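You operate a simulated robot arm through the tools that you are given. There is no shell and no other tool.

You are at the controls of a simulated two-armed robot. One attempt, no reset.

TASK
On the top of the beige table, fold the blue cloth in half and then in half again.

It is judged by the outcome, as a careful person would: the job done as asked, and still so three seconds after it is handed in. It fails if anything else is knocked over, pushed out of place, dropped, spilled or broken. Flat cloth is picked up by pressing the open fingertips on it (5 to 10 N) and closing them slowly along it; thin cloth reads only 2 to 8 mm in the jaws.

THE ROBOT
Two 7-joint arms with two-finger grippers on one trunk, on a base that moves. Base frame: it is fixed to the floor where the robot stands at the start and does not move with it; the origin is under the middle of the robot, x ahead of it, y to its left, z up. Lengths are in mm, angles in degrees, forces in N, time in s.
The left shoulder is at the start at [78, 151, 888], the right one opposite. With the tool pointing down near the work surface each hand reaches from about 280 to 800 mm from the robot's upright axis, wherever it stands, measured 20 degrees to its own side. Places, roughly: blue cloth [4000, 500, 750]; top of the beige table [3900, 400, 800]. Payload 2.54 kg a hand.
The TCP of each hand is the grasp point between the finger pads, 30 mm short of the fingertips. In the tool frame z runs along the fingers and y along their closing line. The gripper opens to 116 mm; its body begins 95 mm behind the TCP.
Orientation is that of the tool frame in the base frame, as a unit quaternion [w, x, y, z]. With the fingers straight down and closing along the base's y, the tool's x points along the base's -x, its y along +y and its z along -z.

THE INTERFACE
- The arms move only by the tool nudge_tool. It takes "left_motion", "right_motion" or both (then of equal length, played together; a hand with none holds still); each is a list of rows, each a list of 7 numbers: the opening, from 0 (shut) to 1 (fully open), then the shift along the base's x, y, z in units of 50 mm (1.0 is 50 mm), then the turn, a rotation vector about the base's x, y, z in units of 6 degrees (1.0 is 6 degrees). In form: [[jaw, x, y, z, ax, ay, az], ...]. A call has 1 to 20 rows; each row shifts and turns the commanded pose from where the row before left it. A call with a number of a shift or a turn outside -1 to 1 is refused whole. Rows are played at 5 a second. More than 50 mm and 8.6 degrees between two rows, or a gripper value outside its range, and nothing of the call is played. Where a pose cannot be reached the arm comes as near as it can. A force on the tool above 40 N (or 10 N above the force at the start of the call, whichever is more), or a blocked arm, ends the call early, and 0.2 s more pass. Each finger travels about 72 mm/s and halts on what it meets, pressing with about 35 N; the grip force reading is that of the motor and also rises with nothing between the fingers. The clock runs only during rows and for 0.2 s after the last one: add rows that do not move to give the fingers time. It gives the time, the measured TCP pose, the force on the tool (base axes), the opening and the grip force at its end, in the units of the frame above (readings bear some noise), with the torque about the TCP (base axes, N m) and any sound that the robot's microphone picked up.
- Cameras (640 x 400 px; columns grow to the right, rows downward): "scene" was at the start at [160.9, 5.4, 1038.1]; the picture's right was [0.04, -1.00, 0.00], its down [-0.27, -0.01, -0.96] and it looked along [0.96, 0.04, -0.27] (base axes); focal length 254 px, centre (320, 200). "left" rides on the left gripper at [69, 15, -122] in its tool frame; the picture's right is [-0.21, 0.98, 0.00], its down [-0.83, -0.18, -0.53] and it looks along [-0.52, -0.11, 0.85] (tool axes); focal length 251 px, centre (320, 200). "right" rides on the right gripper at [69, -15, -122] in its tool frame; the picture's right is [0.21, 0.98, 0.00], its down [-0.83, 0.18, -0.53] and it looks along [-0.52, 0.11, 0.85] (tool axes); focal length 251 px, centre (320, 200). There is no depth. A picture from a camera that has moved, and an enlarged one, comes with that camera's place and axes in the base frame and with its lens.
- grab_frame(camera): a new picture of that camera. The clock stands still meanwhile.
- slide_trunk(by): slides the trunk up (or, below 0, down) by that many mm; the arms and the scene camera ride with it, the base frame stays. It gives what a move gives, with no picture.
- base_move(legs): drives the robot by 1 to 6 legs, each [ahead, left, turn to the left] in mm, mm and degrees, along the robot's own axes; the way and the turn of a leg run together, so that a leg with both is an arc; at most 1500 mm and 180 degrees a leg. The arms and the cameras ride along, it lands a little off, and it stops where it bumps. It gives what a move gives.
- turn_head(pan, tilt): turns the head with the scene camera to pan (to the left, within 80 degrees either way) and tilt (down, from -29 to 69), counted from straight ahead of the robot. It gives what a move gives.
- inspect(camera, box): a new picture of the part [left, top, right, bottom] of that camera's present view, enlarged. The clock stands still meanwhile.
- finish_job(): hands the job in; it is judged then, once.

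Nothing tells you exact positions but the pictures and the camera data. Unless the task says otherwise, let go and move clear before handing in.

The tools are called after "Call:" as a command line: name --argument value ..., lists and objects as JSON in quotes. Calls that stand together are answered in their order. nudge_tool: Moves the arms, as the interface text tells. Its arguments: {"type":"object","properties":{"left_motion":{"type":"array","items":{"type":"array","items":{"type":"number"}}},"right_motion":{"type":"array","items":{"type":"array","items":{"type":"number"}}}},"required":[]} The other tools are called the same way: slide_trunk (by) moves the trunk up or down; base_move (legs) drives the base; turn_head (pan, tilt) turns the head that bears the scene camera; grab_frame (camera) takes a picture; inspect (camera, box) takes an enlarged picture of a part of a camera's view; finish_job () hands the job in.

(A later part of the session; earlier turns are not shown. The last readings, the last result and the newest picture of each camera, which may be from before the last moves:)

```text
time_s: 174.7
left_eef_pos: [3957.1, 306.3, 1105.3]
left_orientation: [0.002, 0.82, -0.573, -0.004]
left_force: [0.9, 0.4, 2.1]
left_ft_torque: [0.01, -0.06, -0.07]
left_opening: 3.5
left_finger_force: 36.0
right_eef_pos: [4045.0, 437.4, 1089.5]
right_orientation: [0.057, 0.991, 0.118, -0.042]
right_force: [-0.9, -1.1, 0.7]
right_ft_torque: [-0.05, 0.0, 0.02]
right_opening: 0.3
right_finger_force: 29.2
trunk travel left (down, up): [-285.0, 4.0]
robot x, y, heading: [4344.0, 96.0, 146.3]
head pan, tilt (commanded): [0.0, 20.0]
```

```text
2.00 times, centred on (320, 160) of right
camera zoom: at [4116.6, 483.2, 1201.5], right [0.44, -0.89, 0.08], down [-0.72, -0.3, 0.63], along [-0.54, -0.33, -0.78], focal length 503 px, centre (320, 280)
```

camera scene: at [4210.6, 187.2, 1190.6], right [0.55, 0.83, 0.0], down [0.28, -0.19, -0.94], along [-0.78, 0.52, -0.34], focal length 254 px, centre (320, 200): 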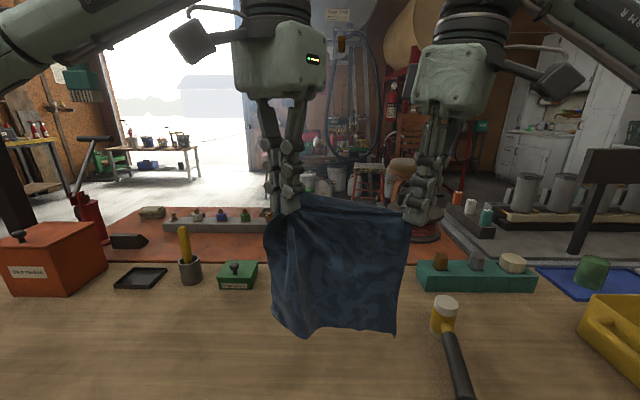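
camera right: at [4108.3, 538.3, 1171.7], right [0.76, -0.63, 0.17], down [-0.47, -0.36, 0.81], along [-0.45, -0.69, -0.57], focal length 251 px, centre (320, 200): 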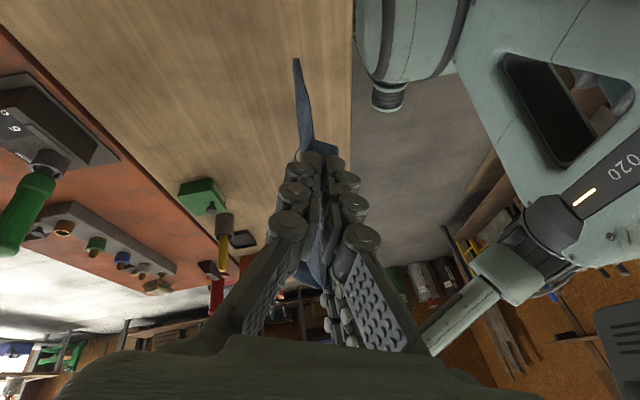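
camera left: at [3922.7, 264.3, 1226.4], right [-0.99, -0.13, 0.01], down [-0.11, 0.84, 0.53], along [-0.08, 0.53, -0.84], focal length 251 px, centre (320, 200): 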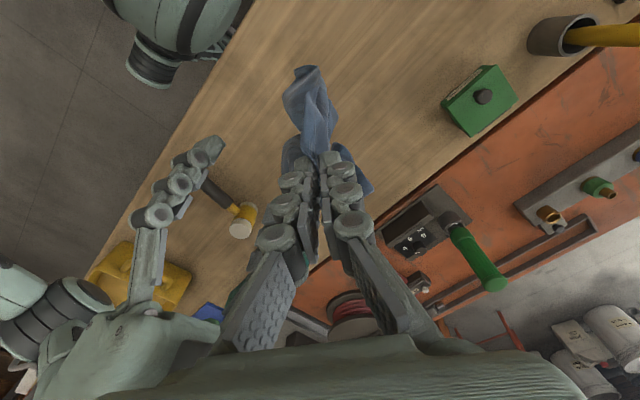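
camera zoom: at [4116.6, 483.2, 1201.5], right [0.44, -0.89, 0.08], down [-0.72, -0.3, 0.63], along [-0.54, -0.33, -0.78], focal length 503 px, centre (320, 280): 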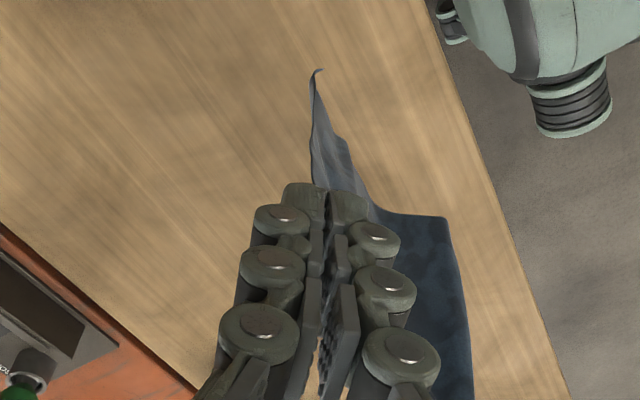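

Call:
inspect --camera "scene" --box '[250, 180, 430, 350]'

Call:
grab_frame --camera "left"

Call:
grab_frame --camera "right"

```text
2.35 times, centred on (340, 265) of scene
camera zoom: at [4210.6, 187.2, 1190.6], right [0.55, 0.83, 0.0], down [0.28, -0.19, -0.94], along [-0.78, 0.52, -0.34], focal length 597 px, centre (273, 47)
```

zoom: 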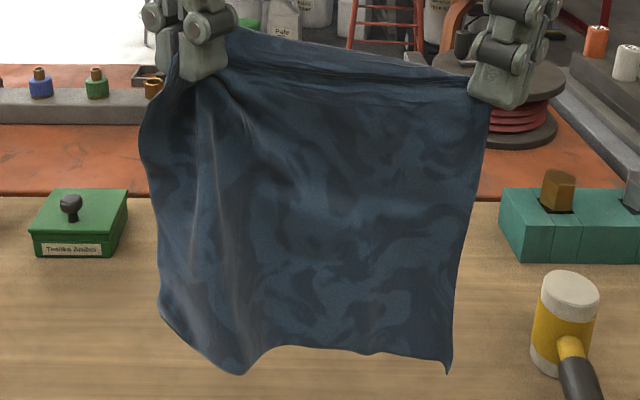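

```text
taken
camera left: at [3968.4, 235.6, 1226.1], right [-0.99, -0.13, 0.01], down [-0.11, 0.84, 0.53], along [-0.08, 0.53, -0.84], focal length 251 px, centre (320, 200)
```

left: 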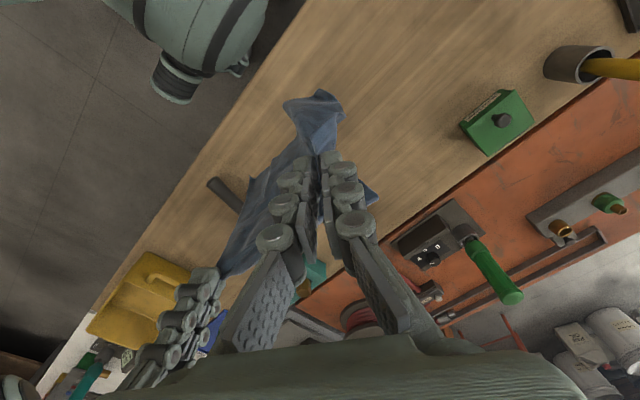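

```text
taken
camera right: at [4116.6, 483.2, 1201.5], right [0.44, -0.89, 0.08], down [-0.72, -0.3, 0.63], along [-0.54, -0.33, -0.78], focal length 251 px, centre (320, 200)
```

right: 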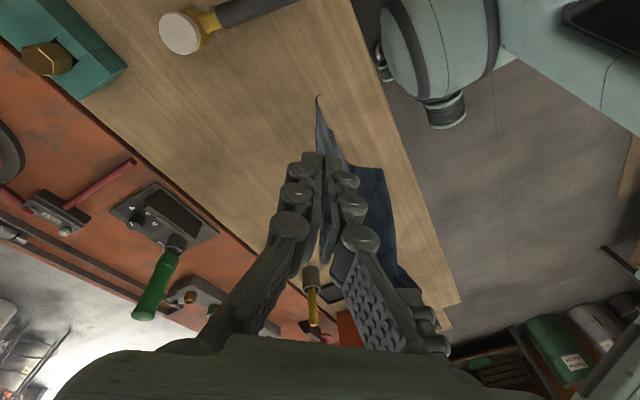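

The cloth hangs as a clean single sheet (its long side on top). I'll finish straightening the right hand, then bring both hands a little toward me, lower until the bottom edge touches, and lay the sheet out flat away from me so I can start the fold afresh.

Call:
nudge_tool --left_motion '[[0, 0, 0, 0, 0, 0, 0], [0, 0, 0, 0, 0, 0, 0], [0, 0.15, -0.1, -0.3, 0, 0, 0], [0, 0.2, -0.133, -0.4, 0, 0, 0], [0, 0.2, -0.133, -0.4, 0, 0, 0], [0, 0.2, -0.133, -0.4, 0, 0, 0], [0, 0, 0, -0.4, 0, 0, 0], [0, 0, 0, 0, 0, 0, 0]]' --right_motion '[[0, -0.0093, -0.0287, 0.0067, 0.574, -0.383, -0.92], [0, -0.0093, -0.0287, 0.0067, 0.574, -0.383, -0.92], [0, 0.15, -0.1, -0.3, 0, 0, 0], [0, 0.2, -0.133, -0.4, 0, 0, 0], [0, 0.2, -0.133, -0.4, 0, 0, 0], [0, 0.2, -0.133, -0.4, 0, 0, 0], [0, 0, 0, -0.4, 0, 0, 0], [0, 0, 0, 0, 0, 0, 0]]'

Call:
turn_head --pan 0 --tilt 35

Call:
grab_frame --camera "scene"

```text
time_s: 176.5
left_eef_pos: [3996.1, 281.3, 1010.9]
left_orientation: [0.002, 0.82, -0.572, -0.004]
left_force: [1.6, 0.3, 0.6]
left_ft_torque: [0.03, 0.02, 0.01]
left_opening: 4.6
left_finger_force: 31.3
right_eef_pos: [4081.9, 410.4, 994.0]
right_orientation: [-0.002, 1.0, 0.022, -0.001]
right_force: [-0.3, -0.3, 1.5]
right_ft_torque: [-0.01, 0.03, 0.01]
right_opening: 0.0
right_finger_force: 28.1
trunk travel left (down, up): [-285.0, 4.0]
robot x, y, heading: [4345.2, 94.4, 146.4]
head pan, tilt (commanded): [0.0, 20.0]
```

```text
time_s: 177.3
left_eef_pos: [3994.9, 281.6, 1010.0]
left_orientation: [0.002, 0.82, -0.573, -0.005]
left_force: [2.1, 1.1, -2.1]
left_ft_torque: [0.02, -0.13, -0.03]
left_opening: 5.6
left_finger_force: 36.4
right_eef_pos: [4080.2, 410.8, 993.5]
right_orientation: [-0.003, 1.0, 0.023, -0.001]
right_force: [-1.0, -0.9, -1.9]
right_ft_torque: [0.0, 0.0, 0.0]
right_opening: 2.0
right_finger_force: 33.3
trunk travel left (down, up): [-285.0, 4.0]
robot x, y, heading: [4345.9, 95.0, 146.0]
head pan, tilt (commanded): [0.0, 35.0]
```

```text
taken
camera scene: at [4214.7, 184.2, 1166.8], right [0.55, 0.83, 0.0], down [0.48, -0.32, -0.82], along [-0.68, 0.45, -0.57], focal length 254 px, centre (320, 200)
```

scene: 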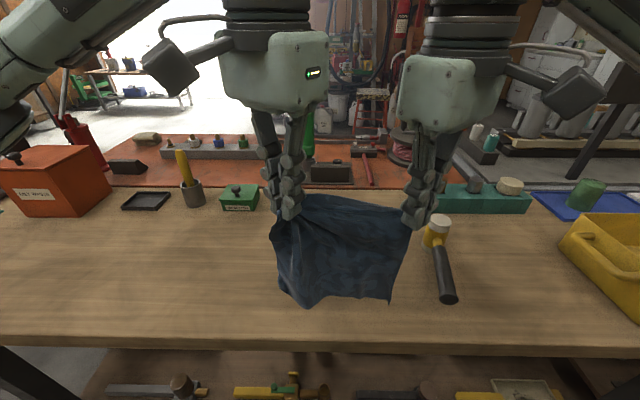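

Both corners hold and the bottom edge is at the table. Now I lay the sheet out: forward and down together.

Call:
nudge_tool --left_motion '[[0, 0, 0, -0.16, 0, 0, 0], [0, -0.1, 0.066, -0.25, 0, 0, 0], [0, -0.243, 0.162, -0.28, 0, 0, 0], [0, -0.243, 0.162, -0.28, 0, 0, 0], [0, -0.243, 0.162, -0.28, 0, 0, 0], [0, -0.243, 0.162, -0.28, 0, 0, 0], [0, -0.243, 0.162, -0.28, 0, 0, 0], [0, -0.243, 0.162, -0.28, 0, 0, 0], [0, 0, 0, 0, 0, 0, 0]]' --right_motion '[[0, 0, 0, -0.14, 0, 0, 0], [0, -0.1, 0.066, -0.22, 0, 0, 0], [0, -0.243, 0.162, -0.258, 0, 0, 0], [0, -0.243, 0.162, -0.258, 0, 0, 0], [0, -0.243, 0.162, -0.258, 0, 0, 0], [0, -0.243, 0.162, -0.258, 0, 0, 0], [0, -0.243, 0.162, -0.258, 0, 0, 0], [0, -0.243, 0.162, -0.258, 0, 0, 0], [0, 0, 0, 0, 0, 0, 0]]'

Call:
turn_head --pan 0 --tilt 50

Call:
grab_frame --camera "scene"

```text
time_s: 179.3
left_eef_pos: [3916.9, 331.8, 905.6]
left_orientation: [0.002, 0.821, -0.572, -0.004]
left_force: [5.0, 2.2, 3.0]
left_ft_torque: [0.06, -0.32, -0.08]
left_opening: 2.8
left_finger_force: 35.6
right_eef_pos: [4002.3, 461.7, 899.2]
right_orientation: [-0.003, 1.0, 0.023, 0.0]
right_force: [0.0, 0.2, 0.3]
right_ft_torque: [-0.01, -0.02, 0.01]
right_opening: 0.0
right_finger_force: 28.1
trunk travel left (down, up): [-285.0, 4.0]
robot x, y, heading: [4345.0, 96.8, 146.3]
head pan, tilt (commanded): [0.0, 35.0]
```

```text
time_s: 180.1
left_eef_pos: [3916.4, 332.3, 905.8]
left_orientation: [0.003, 0.82, -0.573, -0.004]
left_force: [0.4, 0.6, -1.1]
left_ft_torque: [0.04, 0.01, 0.02]
left_opening: 5.5
left_finger_force: 32.4
right_eef_pos: [4003.2, 462.5, 899.0]
right_orientation: [-0.003, 1.0, 0.023, -0.001]
right_force: [-0.4, -0.7, -1.0]
right_ft_torque: [0.01, -0.01, 0.02]
right_opening: 1.6
right_finger_force: 31.2
trunk travel left (down, up): [-285.0, 4.0]
robot x, y, heading: [4348.1, 93.6, 146.6]
head pan, tilt (commanded): [0.0, 50.0]
```

```text
taken
camera scene: at [4223.9, 178.0, 1145.1], right [0.55, 0.83, 0.0], down [0.64, -0.42, -0.64], along [-0.54, 0.36, -0.77], focal length 254 px, centre (320, 200)
```

scene: 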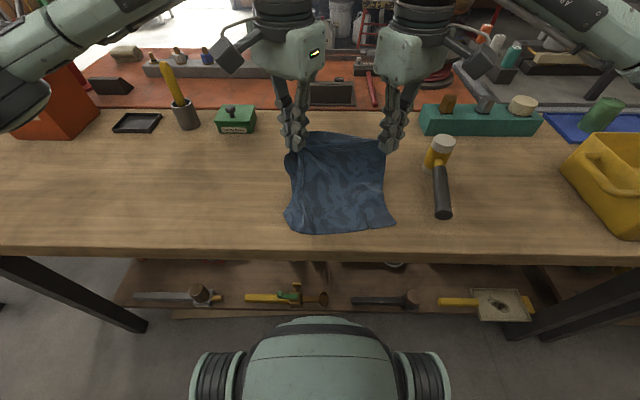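

Laying out nicely. Continuing to the table.

Call:
nudge_tool --left_motion '[[0, -0.226, 0.151, -0.255, 0, 0, 0], [0, -0.226, 0.151, -0.255, 0, 0, 0], [0, -0.226, 0.151, -0.255, 0, 0, 0], [0, -0.226, 0.151, -0.255, 0, 0, 0], [0, -0.226, 0.151, -0.255, 0, 0, 0], [0, -0.226, 0.151, -0.255, 0, 0, 0], [0, -0.226, 0.151, -0.255, 0, 0, 0], [0, 0, 0, 0, 0, 0, 0]]' --right_motion '[[0, -0.226, 0.151, -0.24, 0, 0, 0], [0, -0.226, 0.151, -0.24, 0, 0, 0], [0, -0.226, 0.151, -0.24, 0, 0, 0], [0, -0.226, 0.151, -0.24, 0, 0, 0], [0, -0.226, 0.151, -0.24, 0, 0, 0], [0, -0.226, 0.151, -0.24, 0, 0, 0], [0, -0.226, 0.151, -0.24, 0, 0, 0], [0, 0, 0, 0, 0, 0, 0]]'

Call:
inspect --camera "scene" --box '[250, 90, 430, 250]'

Call:
grab_frame --camera "left"

Call:
grab_frame --camera "right"

```text
time_s: 181.9
left_eef_pos: [3837.4, 383.9, 817.2]
left_orientation: [0.002, 0.82, -0.572, -0.004]
left_force: [0.7, 0.5, 0.7]
left_ft_torque: [-0.01, -0.02, -0.01]
left_opening: 5.0
left_finger_force: 31.6
right_eef_pos: [3923.4, 513.4, 814.9]
right_orientation: [-0.002, 1.0, 0.024, -0.001]
right_force: [-0.3, 1.2, -2.0]
right_ft_torque: [-0.01, -0.02, 0.02]
right_opening: 2.4
right_finger_force: 33.0
trunk travel left (down, up): [-285.0, 4.0]
robot x, y, heading: [4345.1, 98.3, 146.1]
head pan, tilt (commanded): [0.0, 50.0]
```

```text
2.50 times, centred on (340, 170) of scene
camera zoom: at [4224.1, 178.0, 1145.1], right [0.55, 0.83, 0.0], down [0.64, -0.42, -0.64], along [-0.54, 0.36, -0.77], focal length 634 px, centre (270, 275)
```

zoom: 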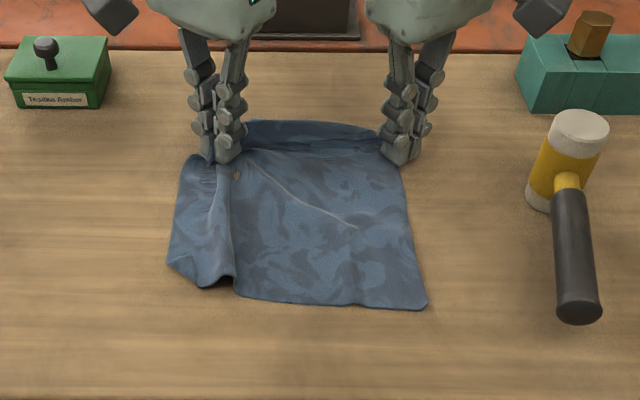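

```text
taken
camera left: at [3848.8, 312.8, 938.6], right [-0.99, -0.13, 0.01], down [-0.11, 0.84, 0.54], along [-0.08, 0.53, -0.84], focal length 251 px, centre (320, 200)
```

left: 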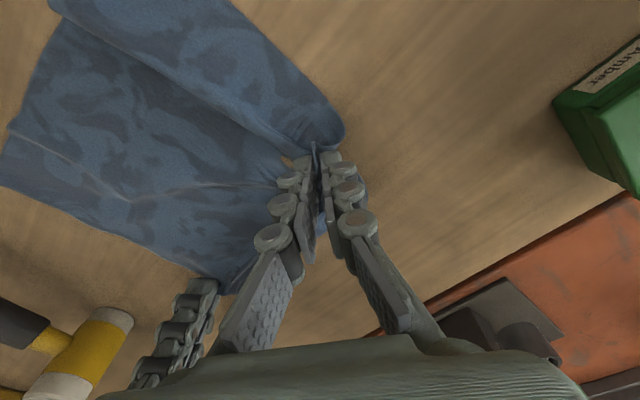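

```text
taken
camera right: at [3991.7, 531.3, 937.5], right [0.26, -0.97, -0.01], down [-0.82, -0.22, 0.53], along [-0.52, -0.13, -0.85], focal length 251 px, centre (320, 200)
```

right: 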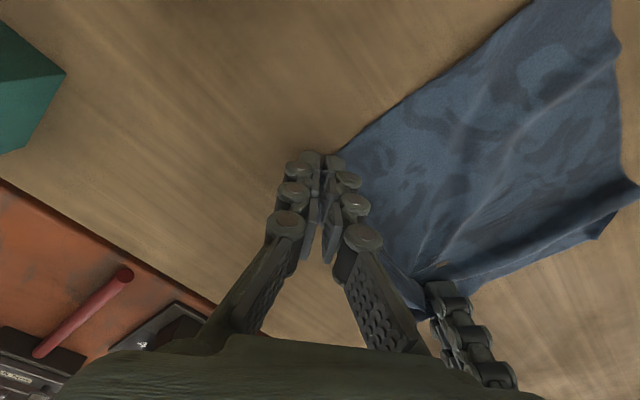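

The sheet is laid out almost flat. I'll press and release the right corner but keep it pressed as an anchor, and pull the left corner 35 mm to the left to stretch the far edge.

Call:
nudge_tool --left_motion '[[0, 0, 0, -0.03, 0, 0, 0], [0, 0, 0, 0, 0, 0, 0], [0, 0, 0, 0, 0, 0, 0], [0, 0, 0, 0, 0, 0, 0], [0, 0, 0, 0, 0, 0, 0], [0, -0.05, -0.083, 0, 0, 0, 0], [0, -0.05, -0.083, 0, 0, 0, 0], [0, -0.05, -0.083, 0, 0, 0, 0], [0, -0.05, -0.083, 0, 0, 0, 0], [0, -0.05, -0.083, 0, 0, 0, 0], [0, -0.05, -0.083, 0, 0, 0, 0], [0, -0.05, -0.083, 0, 0, 0, 0], [0, 0, 0, 0, 0, 0, 0]]' --right_motion '[[0, 0, 0, -0.07, 0, 0, 0], [0, 0, 0, -0.04, 0, 0, 0], [0.05, 0, 0, 0, 0, 0, 0], [0.1, 0, 0, 0, 0, 0, 0], [0.15, 0, 0, 0, 0, 0, 0], [0.2, 0, 0, 0, 0, 0, 0], [0.25, 0, 0, 0, 0, 0, 0], [0.3, 0, 0, 0, 0, 0, 0], [0.3, 0, 0, 0, 0, 0, 0], [0.3, 0, 0, 0, 0, 0, 0], [0.3, 0, 0, 0, 0, 0, 0], [0.3, 0, 0, 0, 0, 0, 0], [0.3, 0, 0, 0, 0, 0, 0]]'

Call:
inspect --camera "scene" --box '[250, 90, 430, 250]'

Call:
inspect --camera "right" --box '[200, 60, 480, 300]'

```text
time_s: 184.7
left_eef_pos: [3820.3, 354.1, 815.7]
left_orientation: [0.003, 0.82, -0.573, -0.004]
left_force: [1.5, 2.3, 0.2]
left_ft_torque: [-0.06, 0.01, -0.01]
left_opening: 4.4
left_finger_force: 39.4
right_eef_pos: [3923.7, 512.6, 811.3]
right_orientation: [-0.003, 1.0, 0.023, -0.001]
right_force: [-2.9, -0.2, 7.8]
right_ft_torque: [-0.19, 0.04, -0.03]
right_opening: 35.8
right_finger_force: 0.8
trunk travel left (down, up): [-285.0, 4.0]
robot x, y, heading: [4346.9, 99.6, 146.4]
head pan, tilt (commanded): [0.0, 50.0]
```

```text
2.50 times, centred on (340, 170) of scene
camera zoom: at [4224.4, 177.6, 1145.2], right [0.55, 0.83, 0.0], down [0.64, -0.42, -0.64], along [-0.54, 0.36, -0.77], focal length 634 px, centre (270, 275)
```

zoom: 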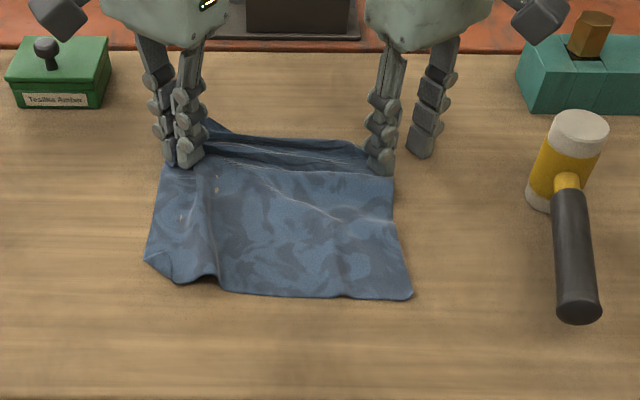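

```text
1.67 times, centred on (340, 180) of right
camera zoom: at [3992.2, 531.1, 932.8], right [0.26, -0.97, -0.01], down [-0.81, -0.22, 0.54], along [-0.52, -0.13, -0.84], focal length 419 px, centre (287, 233)
```

zoom: 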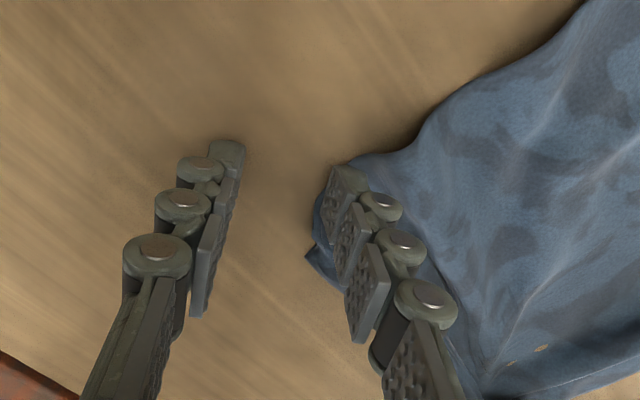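

Call:
nudge_tool --left_motion '[[0, 0, 0, -0.06, 0, 0, 0], [0.06, 0, 0, 0, 0, 0, 0], [0.12, 0, 0, 0, 0, 0, 0], [0.18, 0, 0, 0, 0, 0, 0], [0.24, 0, 0, 0, 0, 0, 0], [0.3, 0, 0, 0, 0, 0, 0], [0.36, 0, 0, 0, 0, 0, 0], [0.36, 0, 0, 0.3, 0, 0, 0], [0.36, 0, 0, 0.6, 0, 0, 0], [0.36, -0.2, -0.3, 0.6, 0, 0, 0], [0.36, -0.2, -0.3, 0.6, 0, 0, 0], [0.36, -0.3, -0.4, 0.6, 0, 0, 0], [0.36, 0, 0, 0, 0, 0, 0]]' --right_motion '[[0.3, 0, 0, 0, 0, 0, 0], [0.3, 0, 0, 0, 0, 0, 0], [0.3, 0, 0, 0, 0, 0, 0], [0.3, 0, 0, 0, 0, 0, 0], [0.3, 0, 0, 0, 0, 0, 0], [0.3, 0, 0, 0, 0, 0, 0], [0.3, 0, 0, 0, 0, 0, 0], [0.36, 0, 0, 0.3, 0, 0, 0], [0.5, 0, 0, 0.6, 0, 0, 0], [0.7, 0.2, 0.3, 0.6, 0, 0, 0], [0.9, 0.2, 0.3, 0.6, 0, 0, 0], [1.0, 0.3, 0.4, 0.6, 0, 0, 0], [1.0, 0, 0, 0, 0, 0, 0]]'

Call:
inspect --camera "scene" --box '[250, 110, 430, 240]'

Call:
grab_frame --camera "left"

Call:
grab_frame --camera "right"

```text
time_s: 187.5
left_eef_pos: [3786.3, 302.8, 947.0]
left_orientation: [0.003, 0.82, -0.572, -0.004]
left_force: [0.5, -0.2, -1.0]
left_ft_torque: [-0.02, 0.01, -0.01]
left_opening: 41.9
left_finger_force: 0.1
right_eef_pos: [3958.2, 563.0, 946.2]
right_orientation: [-0.003, 1.0, 0.024, -0.001]
right_force: [0.5, -0.3, -0.4]
right_ft_torque: [0.0, -0.01, -0.01]
right_opening: 116.2
right_finger_force: 0.0
trunk travel left (down, up): [-285.0, 4.0]
robot x, y, heading: [4344.5, 98.4, 146.3]
head pan, tilt (commanded): [0.0, 50.0]
```

```text
3.08 times, centred on (340, 175) of scene
camera zoom: at [4223.7, 178.2, 1145.0], right [0.55, 0.83, 0.0], down [0.64, -0.42, -0.64], along [-0.53, 0.36, -0.77], focal length 780 px, centre (258, 277)
```

zoom: 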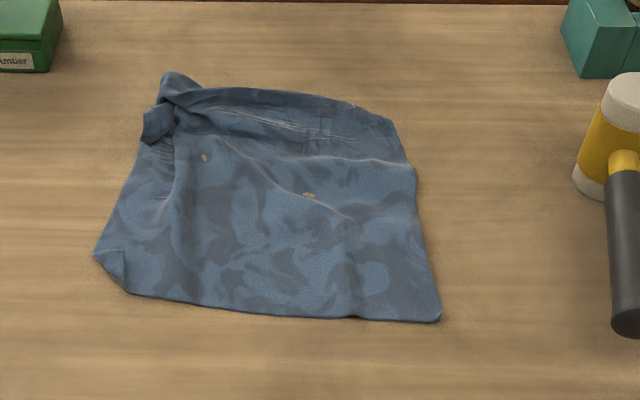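

```text
taken
camera left: at [3797.1, 233.8, 1067.9], right [-0.99, -0.13, 0.01], down [-0.11, 0.84, 0.53], along [-0.08, 0.53, -0.84], focal length 251 px, centre (320, 200)
```

left: 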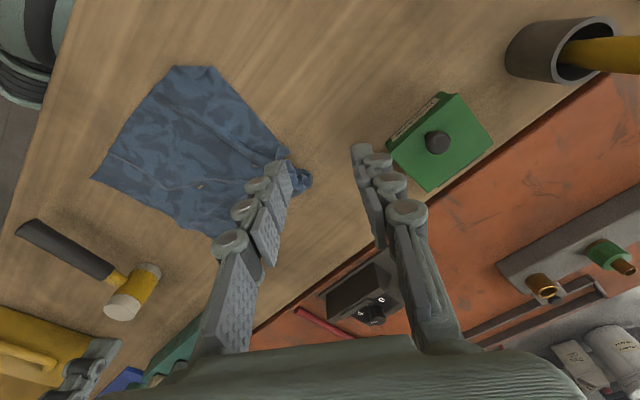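

```text
taken
camera right: at [4026.8, 581.3, 1068.4], right [0.26, -0.97, 0.0], down [-0.82, -0.22, 0.53], along [-0.52, -0.13, -0.85], focal length 251 px, centre (320, 200)
```

right: 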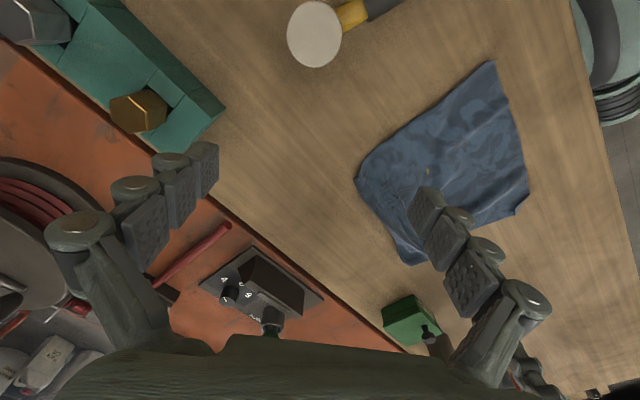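

Call:
inspect --camera "right" --box '[340, 50, 540, 275]'

Call:
inspect --camera "left" --box '[80, 50, 330, 250]'

Call:
inspect --camera "scene" --box '[285, 125, 385, 185]'

```text
1.78 times, centred on (440, 162) of right
camera zoom: at [4026.8, 581.3, 1068.4], right [0.26, -0.97, 0.0], down [-0.82, -0.22, 0.53], along [-0.52, -0.13, -0.85], focal length 447 px, centre (107, 267)
```

zoom: 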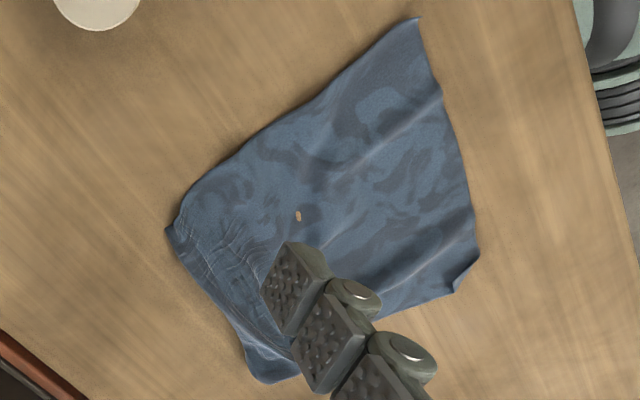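

```text
2.00 times, centred on (205, 150) of left
camera zoom: at [3797.1, 233.8, 1067.9], right [-0.99, -0.13, 0.01], down [-0.11, 0.84, 0.53], along [-0.08, 0.53, -0.84], focal length 503 px, centre (550, 300)
```

zoom: 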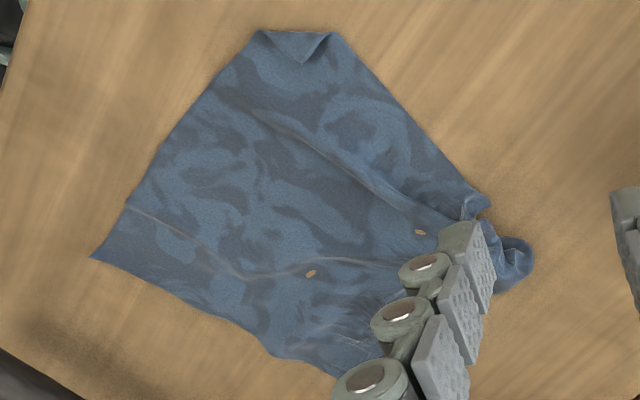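

```text
6.40 times, centred on (335, 155) of scene
camera zoom: at [4223.7, 178.2, 1145.0], right [0.55, 0.83, 0.0], down [0.64, -0.42, -0.64], along [-0.53, 0.36, -0.77], focal length 1624 px, centre (224, 488)
```

zoom: 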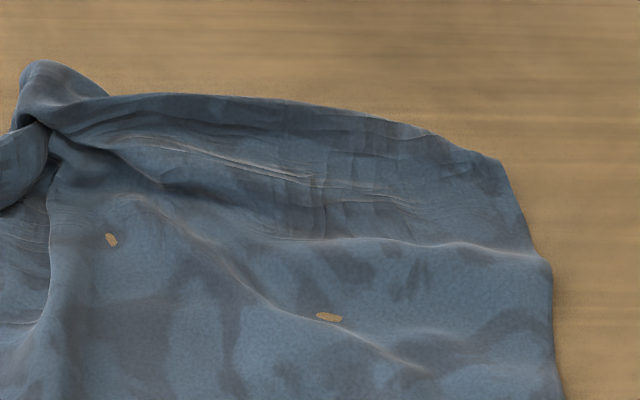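

Call:
nudge_tool --left_motion '[[0.36, 0.3, -0.8, 0, 0, 0, 0], [0.36, 0.3, -0.8, 0, 0, 0, 0], [0.36, 0.3, -0.6, 0, 0, 0, 0], [0.36, 0, 0, 0, 0, 0, 0]]'

Call:
grab_frame --camera "left"

Call:
inspect --camera "scene" --box '[265, 125, 345, 205]'

```text
time_s: 188.5
left_eef_pos: [3832.2, 193.9, 945.2]
left_orientation: [0.003, 0.82, -0.573, -0.003]
left_force: [-0.7, -0.7, 0.3]
left_ft_torque: [0.0, -0.01, 0.0]
left_opening: 41.8
left_finger_force: 0.1
right_eef_pos: [3959.2, 563.8, 945.9]
right_orientation: [-0.002, 1.0, 0.022, -0.001]
right_force: [-0.4, -0.3, 0.3]
right_ft_torque: [0.0, -0.04, 0.02]
right_opening: 116.1
right_finger_force: 0.1
trunk travel left (down, up): [-285.0, 4.0]
robot x, y, heading: [4343.8, 97.2, 146.5]
head pan, tilt (commanded): [0.0, 50.0]
```

```text
taken
camera left: at [3843.2, 124.0, 1065.8], right [-0.99, -0.13, 0.01], down [-0.11, 0.84, 0.53], along [-0.08, 0.53, -0.85], focal length 251 px, centre (320, 200)
```

left: 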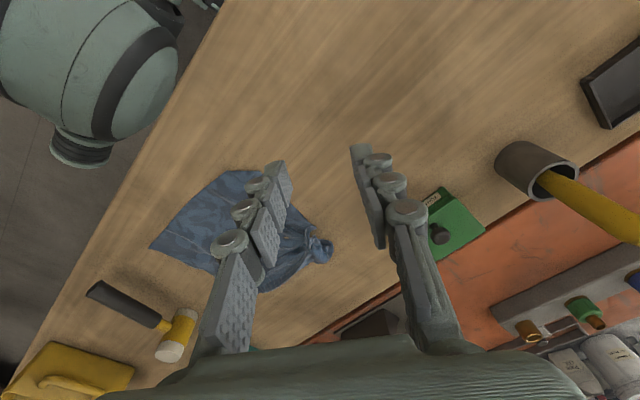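

```text
5.00 times, centred on (305, 165) of scene
camera zoom: at [4223.8, 178.3, 1145.0], right [0.55, 0.83, 0.0], down [0.64, -0.42, -0.64], along [-0.54, 0.36, -0.77], focal length 1268 px, centre (395, 375)
```

zoom: 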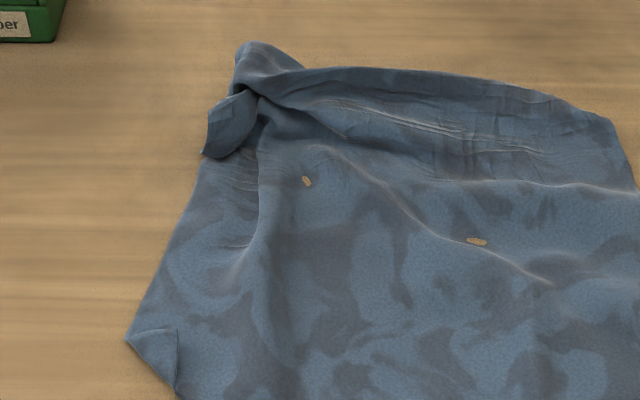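

The FL corner is still bunched into a small knot. I'll pinch its protruding flap with the left hand and pull it out to the left to unravel it.

Call:
nudge_tool --left_motion '[[0.3, -0.04, 0.46, -0.2, 0, 0, 1], [0.3, -0.04, 0.46, -0.2, 0, 0, 1], [0.3, -0.04, 0.46, -0.3, 0, 0, 1], [0.3, -0.04, 0.46, -0.4, 0, 0, 1], [0.3, -0.04, 0.46, -0.4, 0, 0, 1], [0.3, -0.04, 0.46, -0.4, 0, 0, 1], [0.3, -0.05, 0.472, 0, 0, 0, 0.2], [0.3, 0, 0, 0, 0, 0, 0]]'

Call:
grab_frame --camera "left"

Call:
inspect --camera "scene" --box '[250, 85, 370, 205]'

```text
time_s: 190.3
left_eef_pos: [3814.7, 357.1, 852.5]
left_orientation: [0.004, 0.96, -0.281, -0.003]
left_force: [0.1, 0.0, 0.5]
left_ft_torque: [-0.02, 0.0, -0.01]
left_opening: 34.6
left_finger_force: 0.1
right_eef_pos: [3957.7, 562.8, 946.6]
right_orientation: [-0.002, 1.0, 0.024, -0.001]
right_force: [-0.5, 1.1, 0.7]
right_ft_torque: [0.03, -0.01, -0.02]
right_opening: 116.1
right_finger_force: 0.0
trunk travel left (down, up): [-285.0, 4.0]
robot x, y, heading: [4344.2, 97.4, 146.4]
head pan, tilt (commanded): [0.0, 50.0]
```

```text
taken
camera left: at [3867.3, 307.3, 972.9], right [-0.71, -0.71, 0.01], down [-0.59, 0.6, 0.54], along [-0.38, 0.37, -0.84], focal length 251 px, centre (320, 200)
```

left: 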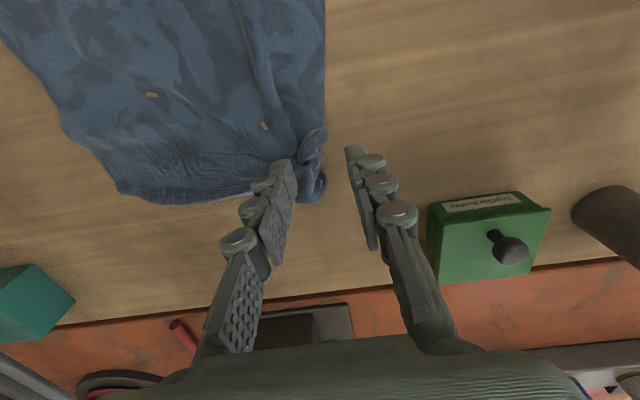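

```text
3.33 times, centred on (310, 145) of scene
camera zoom: at [4223.8, 178.0, 1145.0], right [0.55, 0.83, 0.0], down [0.64, -0.42, -0.64], along [-0.54, 0.36, -0.77], focal length 846 px, centre (353, 383)
```

zoom: 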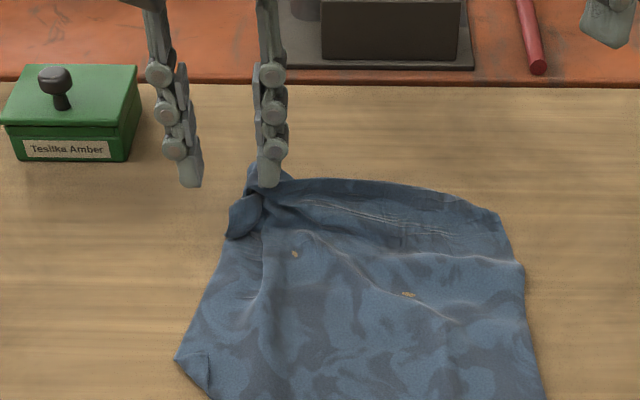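

Call:
inspect --camera "left" --box '[230, 90, 390, 230]'

```text
2.86 times, centred on (310, 160) of left
camera zoom: at [3867.3, 307.3, 972.9], right [-0.71, -0.71, 0.01], down [-0.59, 0.6, 0.54], along [-0.38, 0.37, -0.84], focal length 718 px, centre (349, 314)
```

zoom: 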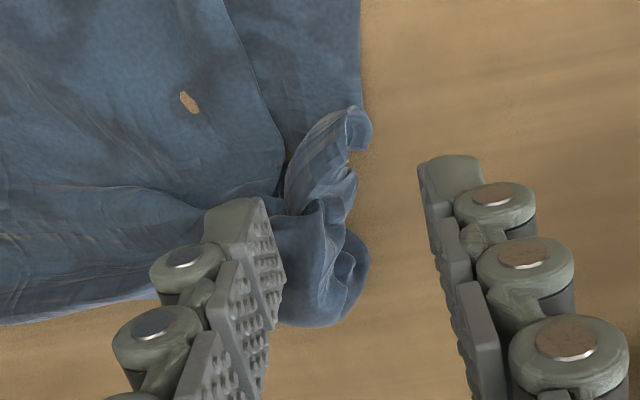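

Call:
nudge_tool --left_motion '[[0.2, 0.1, -0.2, -0.2, 0, 0, 0], [0.2, 0, 0, -0.3, 0, 0, 0], [0.2, 0, 0, -0.25, 0, 0, 0], [0.2, 0, 0, 0, 0, 0, 0]]'

Call:
inspect --camera "left" --box '[230, 60, 430, 230]'

```text
time_s: 191.3
left_eef_pos: [3820.6, 345.7, 814.3]
left_orientation: [0.004, 0.959, -0.282, -0.003]
left_force: [-0.4, -0.9, 0.6]
left_ft_torque: [0.03, 0.01, 0.03]
left_opening: 23.2
left_finger_force: 0.1
right_eef_pos: [3958.5, 562.4, 945.1]
right_orientation: [-0.003, 1.0, 0.023, 0.0]
right_force: [-0.2, 0.2, -0.5]
right_ft_torque: [-0.01, 0.0, 0.02]
right_opening: 115.9
right_finger_force: 0.2
trunk travel left (down, up): [-285.0, 4.0]
robot x, y, heading: [4345.3, 99.6, 146.2]
head pan, tilt (commanded): [0.0, 50.0]
```

```text
2.35 times, centred on (330, 145) of left
camera zoom: at [3871.9, 296.5, 934.5], right [-0.71, -0.71, 0.01], down [-0.59, 0.6, 0.54], along [-0.38, 0.37, -0.84], focal length 592 px, centre (296, 329)
```

zoom: 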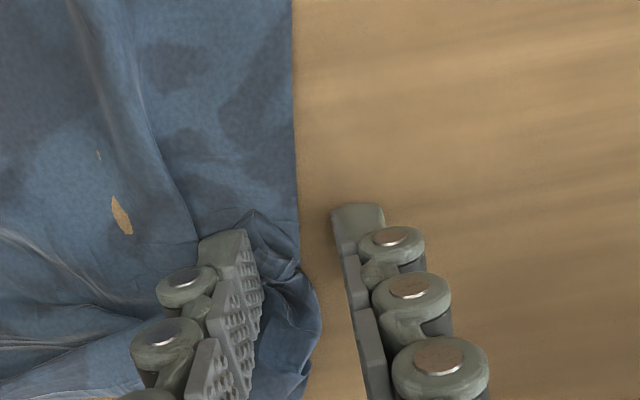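

Call:
nudge_tool --left_motion '[[0.2, 0, 0, -0.03, 0, 0, 0], [0.15, 0, 0, 0, 0, 0, 0], [0.1, 0, 0, 0, 0, 0, 0], [0.05, 0, 0, 0, 0, 0, 0], [0.0, 0, 0, 0, 0, 0, 0], [0.0, 0, 0, 0, 0, 0, 0], [0.0, 0, 0, 0.1, 0, 0, 0], [0.0, 0, 0, 0.1, 0, 0, 0], [0.0, -0.055, -0.083, 0.05, 0, 0, 0], [0.0, -0.055, -0.083, 0, 0, 0, 0], [0.0, -0.055, -0.083, 0, 0, 0, 0], [0.0, -0.055, -0.083, 0, 0, 0, 0], [0.0, 0, 0, 0, 0, 0, 0]]'

Call:
inspect --camera "left" --box '[200, 40, 440, 230]'

Call:
inspect --camera "scene" --box '[250, 105, 400, 230]'

```text
time_s: 194.1
left_eef_pos: [3810.1, 330.8, 825.2]
left_orientation: [0.003, 0.96, -0.281, -0.003]
left_force: [0.0, -1.0, 2.2]
left_ft_torque: [0.04, 0.01, -0.01]
left_opening: 0.2
left_finger_force: 28.9
right_eef_pos: [3959.4, 563.1, 945.7]
right_orientation: [-0.003, 1.0, 0.024, -0.001]
right_force: [0.2, 0.2, 0.0]
right_ft_torque: [-0.02, -0.02, 0.01]
right_opening: 116.0
right_finger_force: 0.2
trunk travel left (down, up): [-285.0, 4.0]
robot x, y, heading: [4344.9, 95.9, 146.1]
head pan, tilt (commanded): [0.0, 50.0]
```

```text
2.11 times, centred on (320, 135) of left
camera zoom: at [3860.7, 280.1, 945.8], right [-0.71, -0.71, 0.01], down [-0.59, 0.6, 0.54], along [-0.38, 0.37, -0.84], focal length 529 px, centre (320, 337)
```

zoom: 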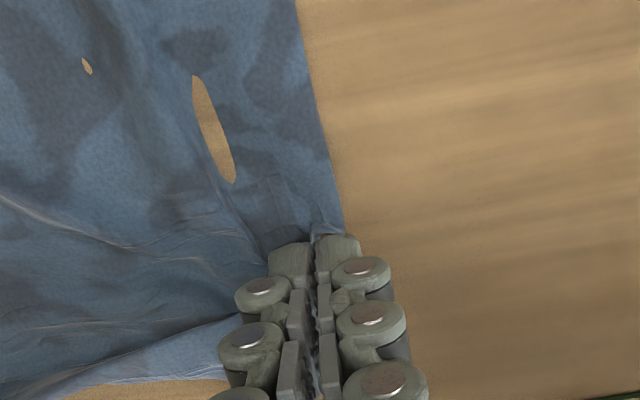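

```text
3.20 times, centred on (325, 168) of scene
camera zoom: at [4224.0, 178.1, 1145.0], right [0.55, 0.83, 0.0], down [0.64, -0.42, -0.64], along [-0.54, 0.36, -0.77], focal length 812 px, centre (304, 304)
```

zoom: 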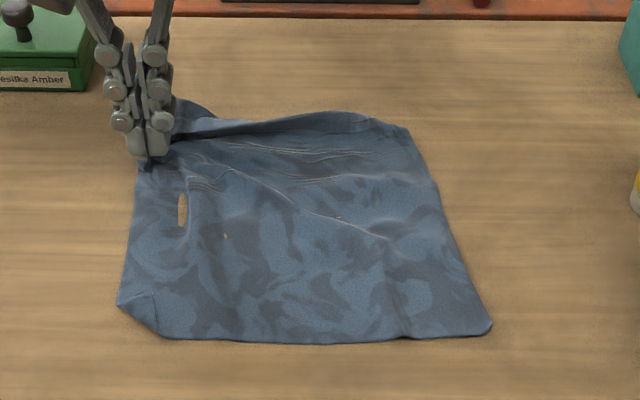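

Pulling straightened the left side: the near edge is now its full 215 mm, and the rest of the length is in waves toward the far edge. I'll release and look at the far corners for a proper two-handed pinch.

Call:
nudge_tool --left_motion '[[0, 0, 0, -0.2, 0, 0, 0], [0.1, 0, 0, 0, 0, 0, 0], [0.25, 0, 0, 0, 0, 0, 0], [0.35, 0, 0, 0, 0, 0, 0], [0.35, 0, 0, 0.4, 0, 0, 0], [0.35, 0, 0, 0.6, 0, 0, 0], [0.35, 0.2, -0.4, 0.5, 0, 0, 0], [0.35, 0.2, -0.4, 0.5, 0, 0, 0], [0.35, 0, 0, 0, 0, 0, 0]]'

Call:
inspect --camera "scene" --box '[250, 105, 400, 230]'

Call:
inspect --camera "left" --box '[60, 40, 400, 260]'

Call:
inspect --camera "right" --box '[340, 50, 540, 275]'

```text
time_s: 196.1
left_eef_pos: [3828.3, 288.6, 917.1]
left_orientation: [0.004, 0.959, -0.282, -0.003]
left_force: [-0.2, 0.5, 0.3]
left_ft_torque: [0.03, 0.0, -0.01]
left_opening: 40.7
left_finger_force: 0.1
right_eef_pos: [3959.3, 562.6, 945.0]
right_orientation: [-0.003, 1.0, 0.024, 0.0]
right_force: [0.2, 0.5, 0.3]
right_ft_torque: [-0.01, -0.03, -0.01]
right_opening: 116.1
right_finger_force: 0.0
trunk travel left (down, up): [-285.0, 4.0]
robot x, y, heading: [4343.7, 93.9, 146.4]
head pan, tilt (commanded): [0.0, 50.0]
```

```text
3.20 times, centred on (325, 168) of scene
camera zoom: at [4223.8, 178.2, 1145.0], right [0.55, 0.83, 0.0], down [0.64, -0.42, -0.64], along [-0.54, 0.36, -0.77], focal length 812 px, centre (304, 304)
```

zoom: 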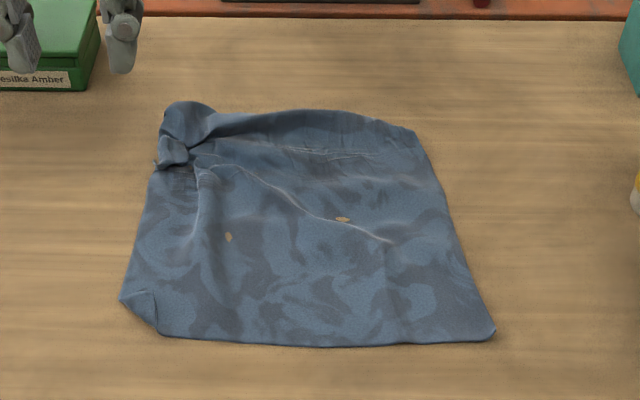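

```text
1.82 times, centred on (230, 150) of left
camera zoom: at [3879.6, 239.4, 1037.1], right [-0.71, -0.71, 0.01], down [-0.59, 0.6, 0.53], along [-0.38, 0.37, -0.85], focal length 457 px, centre (484, 291)
```

zoom: 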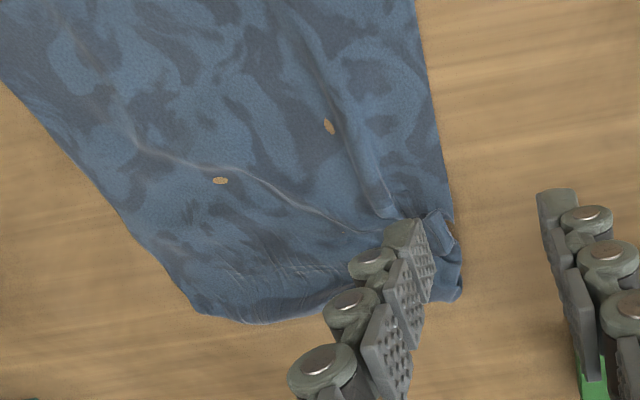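

```text
1.78 times, centred on (440, 162) of right
camera zoom: at [4026.8, 581.1, 1068.2], right [0.26, -0.97, -0.01], down [-0.82, -0.22, 0.53], along [-0.52, -0.13, -0.85], focal length 447 px, centre (107, 267)
```

zoom: 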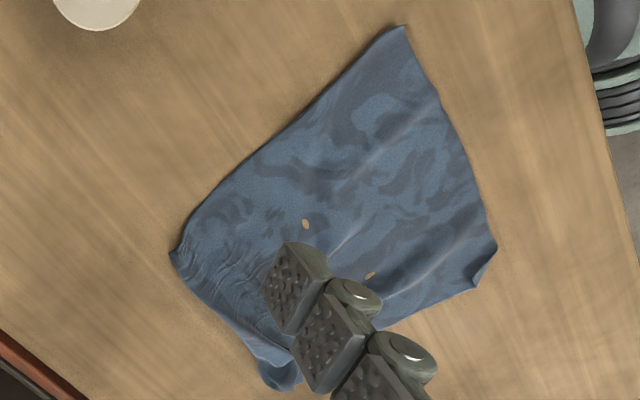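

Call:
inspect --camera "scene" --box '[280, 130, 330, 215]'

Call:
inspect --camera "scene" --box '[330, 130, 410, 215]'

```text
4.71 times, centred on (305, 172) of scene
camera zoom: at [4223.8, 178.2, 1145.0], right [0.55, 0.83, 0.0], down [0.64, -0.42, -0.64], along [-0.54, 0.36, -0.77], focal length 1194 px, centre (391, 329)
```

zoom: 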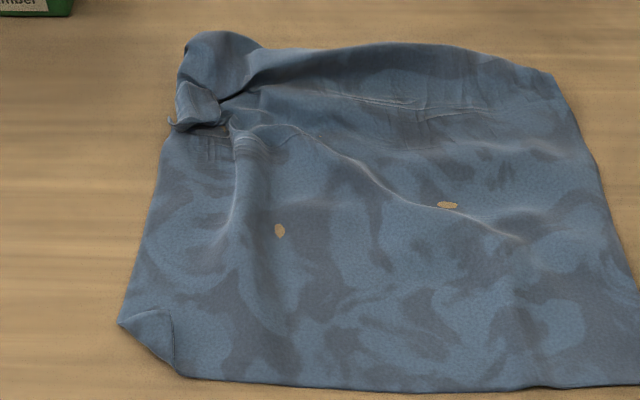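

```text
4.71 times, centred on (370, 172) of scene
camera zoom: at [4223.8, 178.2, 1145.0], right [0.55, 0.83, 0.0], down [0.64, -0.42, -0.64], along [-0.54, 0.36, -0.77], focal length 1194 px, centre (85, 329)
```

zoom: 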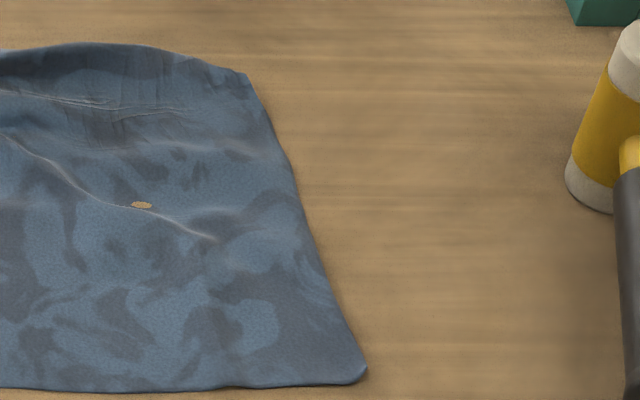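

I'll loosen the remaining knot by pinching the far lobe and pulling it away from me.

Call:
nudge_tool --left_motion '[[0.35, -0.24, 0.42, -0.1, 0, 0, 0], [0.35, -0.24, 0.42, -0.2, 0, 0, 0], [0.35, -0.24, 0.42, -0.3, 0, 0, 0], [0.35, -0.226, 0.414, -0.4, 0, 0, 0], [0.35, 0, 0, -0.4, 0, 0, 0], [0.35, 0, 0, -0.4, 0, 0, 0], [0.35, 0, 0, 0, 0, 0, 0]]'

Call:
inspect --camera "left" --box '[200, 40, 440, 230]'

Call:
inspect --camera "scene" --box '[250, 105, 350, 190]'

```text
time_s: 197.7
left_eef_pos: [3780.4, 373.4, 825.0]
left_orientation: [0.003, 0.96, -0.281, -0.004]
left_force: [0.5, -0.5, -0.4]
left_ft_torque: [0.0, 0.06, 0.0]
left_opening: 40.7
left_finger_force: 0.1
right_eef_pos: [3958.3, 563.2, 946.3]
right_orientation: [-0.002, 1.0, 0.024, 0.0]
right_force: [0.9, 0.8, 0.3]
right_ft_torque: [0.0, -0.03, 0.03]
right_opening: 116.0
right_finger_force: 0.0
trunk travel left (down, up): [-285.0, 4.0]
robot x, y, heading: [4343.1, 96.4, 146.4]
head pan, tilt (commanded): [0.0, 50.0]
```

```text
2.11 times, centred on (320, 135) of left
camera zoom: at [3832.4, 323.0, 946.2], right [-0.71, -0.71, 0.01], down [-0.59, 0.6, 0.53], along [-0.38, 0.37, -0.84], focal length 529 px, centre (320, 337)
```

zoom: 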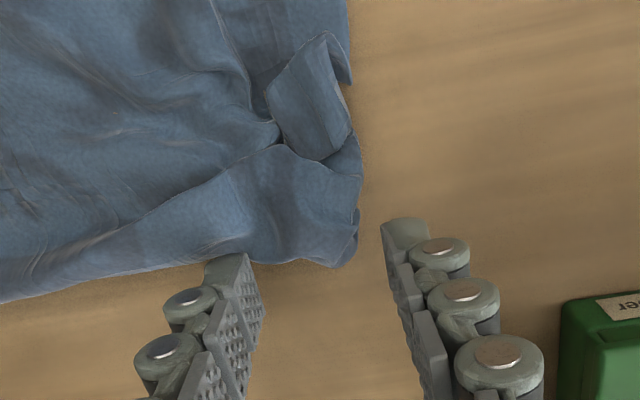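

```text
4.71 times, centred on (300, 148) of scene
camera zoom: at [4223.9, 178.1, 1145.0], right [0.55, 0.83, 0.0], down [0.64, -0.42, -0.64], along [-0.54, 0.36, -0.77], focal length 1194 px, centre (414, 447)
```

zoom: 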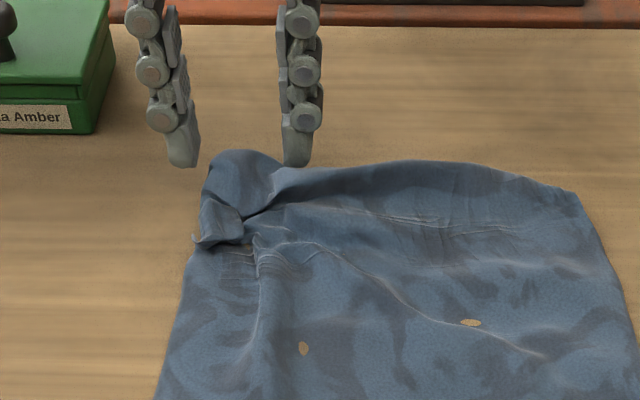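

The close view shows the FL corner itself is folded back on top (tip at about (3824,327)). I'll pinch just that flap and flip it outward.

Call:
nudge_tool --left_motion '[[0.32, 0.2, -0.19, 0.3, 0, 0, 0], [0.32, 0.4, -0.38, 0, 0, 0, 0], [0.32, 0.226, -0.19, -0.3, 0, 0, 0], [0.32, 0, 0, -0.1, 0, 0, 0], [0.32, 0, 0, 0, 0, 0, 0]]'

Call:
inspect --camera "left" --box '[200, 60, 440, 250]'

```text
time_s: 198.9
left_eef_pos: [3822.2, 336.2, 819.8]
left_orientation: [0.004, 0.96, -0.282, -0.003]
left_force: [0.3, 0.2, 0.8]
left_ft_torque: [-0.01, -0.02, -0.01]
left_opening: 37.1
left_finger_force: 0.1
right_eef_pos: [3958.8, 563.0, 944.9]
right_orientation: [-0.003, 1.0, 0.024, -0.001]
right_force: [0.6, -0.6, 0.2]
right_ft_torque: [-0.01, -0.02, 0.01]
right_opening: 115.9
right_finger_force: 0.1
trunk travel left (down, up): [-285.0, 4.0]
robot x, y, heading: [4345.3, 97.0, 146.6]
head pan, tilt (commanded): [0.0, 50.0]
```

```text
2.11 times, centred on (320, 155) of left
camera zoom: at [3873.9, 285.7, 940.8], right [-0.71, -0.71, 0.01], down [-0.59, 0.6, 0.53], along [-0.38, 0.37, -0.84], focal length 529 px, centre (320, 295)
```

zoom: 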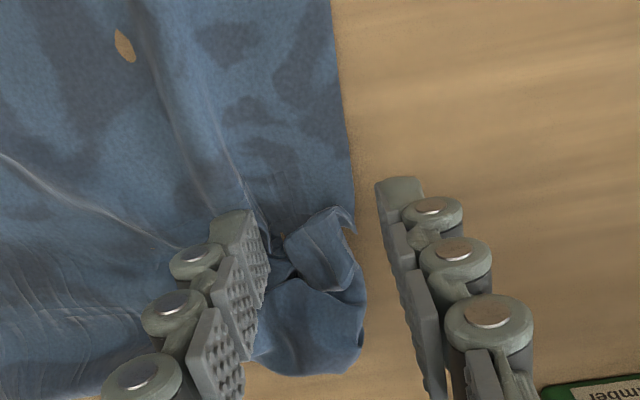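

Call:
nudge_tool --left_motion '[[0.32, 0, 0, -0.05, 0, 0, 0], [0.26, 0, 0, 0, 0, 0, 0], [0.2, 0, 0, 0, 0, 0, 0], [0.15, 0, 0, 0, 0, 0, 0], [0.1, 0, 0, 0, 0, 0, 0], [0.05, 0, 0, 0, 0, 0, 0], [0.0, 0, 0, 0, 0, 0, 0], [0.0, 0, 0, 0, 0, 0, 0], [0.0, 0, 0, 0.2, 0, 0, 0], [0.0, 0, 0, 0.2, 0, 0, 0], [0.0, 0, 0, 0, 0, 0, 0]]'

Call:
inspect --camera "left" --box '[200, 60, 440, 250]'

Call:
inspect --camera "scene" --box '[260, 115, 390, 215]'

```text
time_s: 201.3
left_eef_pos: [3821.7, 335.1, 837.4]
left_orientation: [0.004, 0.96, -0.281, -0.003]
left_force: [0.1, 0.5, 0.2]
left_ft_torque: [0.12, -0.12, 0.0]
left_opening: 3.6
left_finger_force: 38.5
right_eef_pos: [3958.9, 562.2, 945.7]
right_orientation: [-0.003, 1.0, 0.023, 0.0]
right_force: [-0.2, -1.5, -1.0]
right_ft_torque: [0.01, 0.02, 0.0]
right_opening: 115.9
right_finger_force: 0.0
trunk travel left (down, up): [-285.0, 4.0]
robot x, y, heading: [4345.7, 97.5, 146.0]
head pan, tilt (commanded): [0.0, 50.0]
```

```text
2.11 times, centred on (320, 155) of left
camera zoom: at [3873.9, 285.6, 957.9], right [-0.71, -0.71, 0.01], down [-0.59, 0.6, 0.54], along [-0.38, 0.37, -0.84], focal length 529 px, centre (320, 295)
```

zoom: 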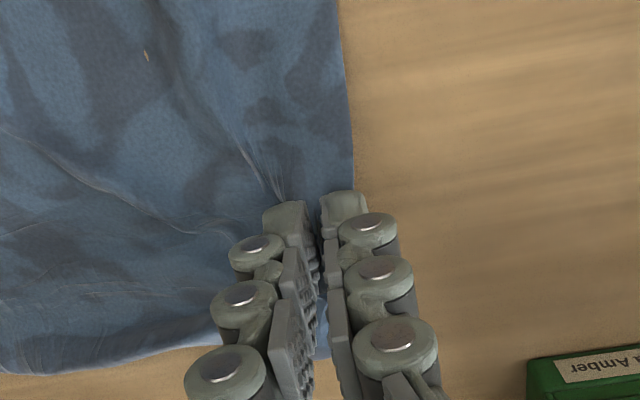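

```text
4.00 times, centred on (325, 165) of scene
camera zoom: at [4224.0, 178.1, 1145.1], right [0.55, 0.83, 0.0], down [0.64, -0.42, -0.64], along [-0.54, 0.36, -0.77], focal length 1015 px, centre (300, 340)
```

zoom: 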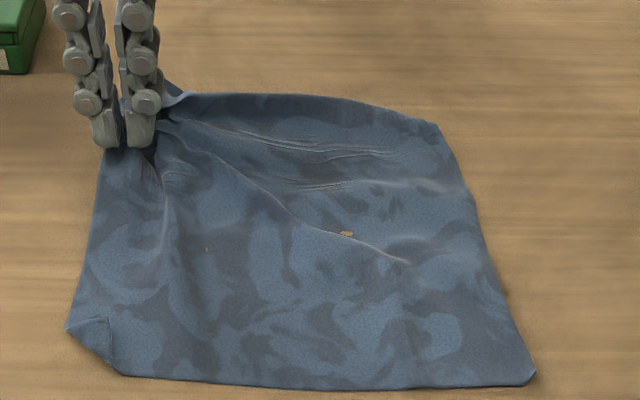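

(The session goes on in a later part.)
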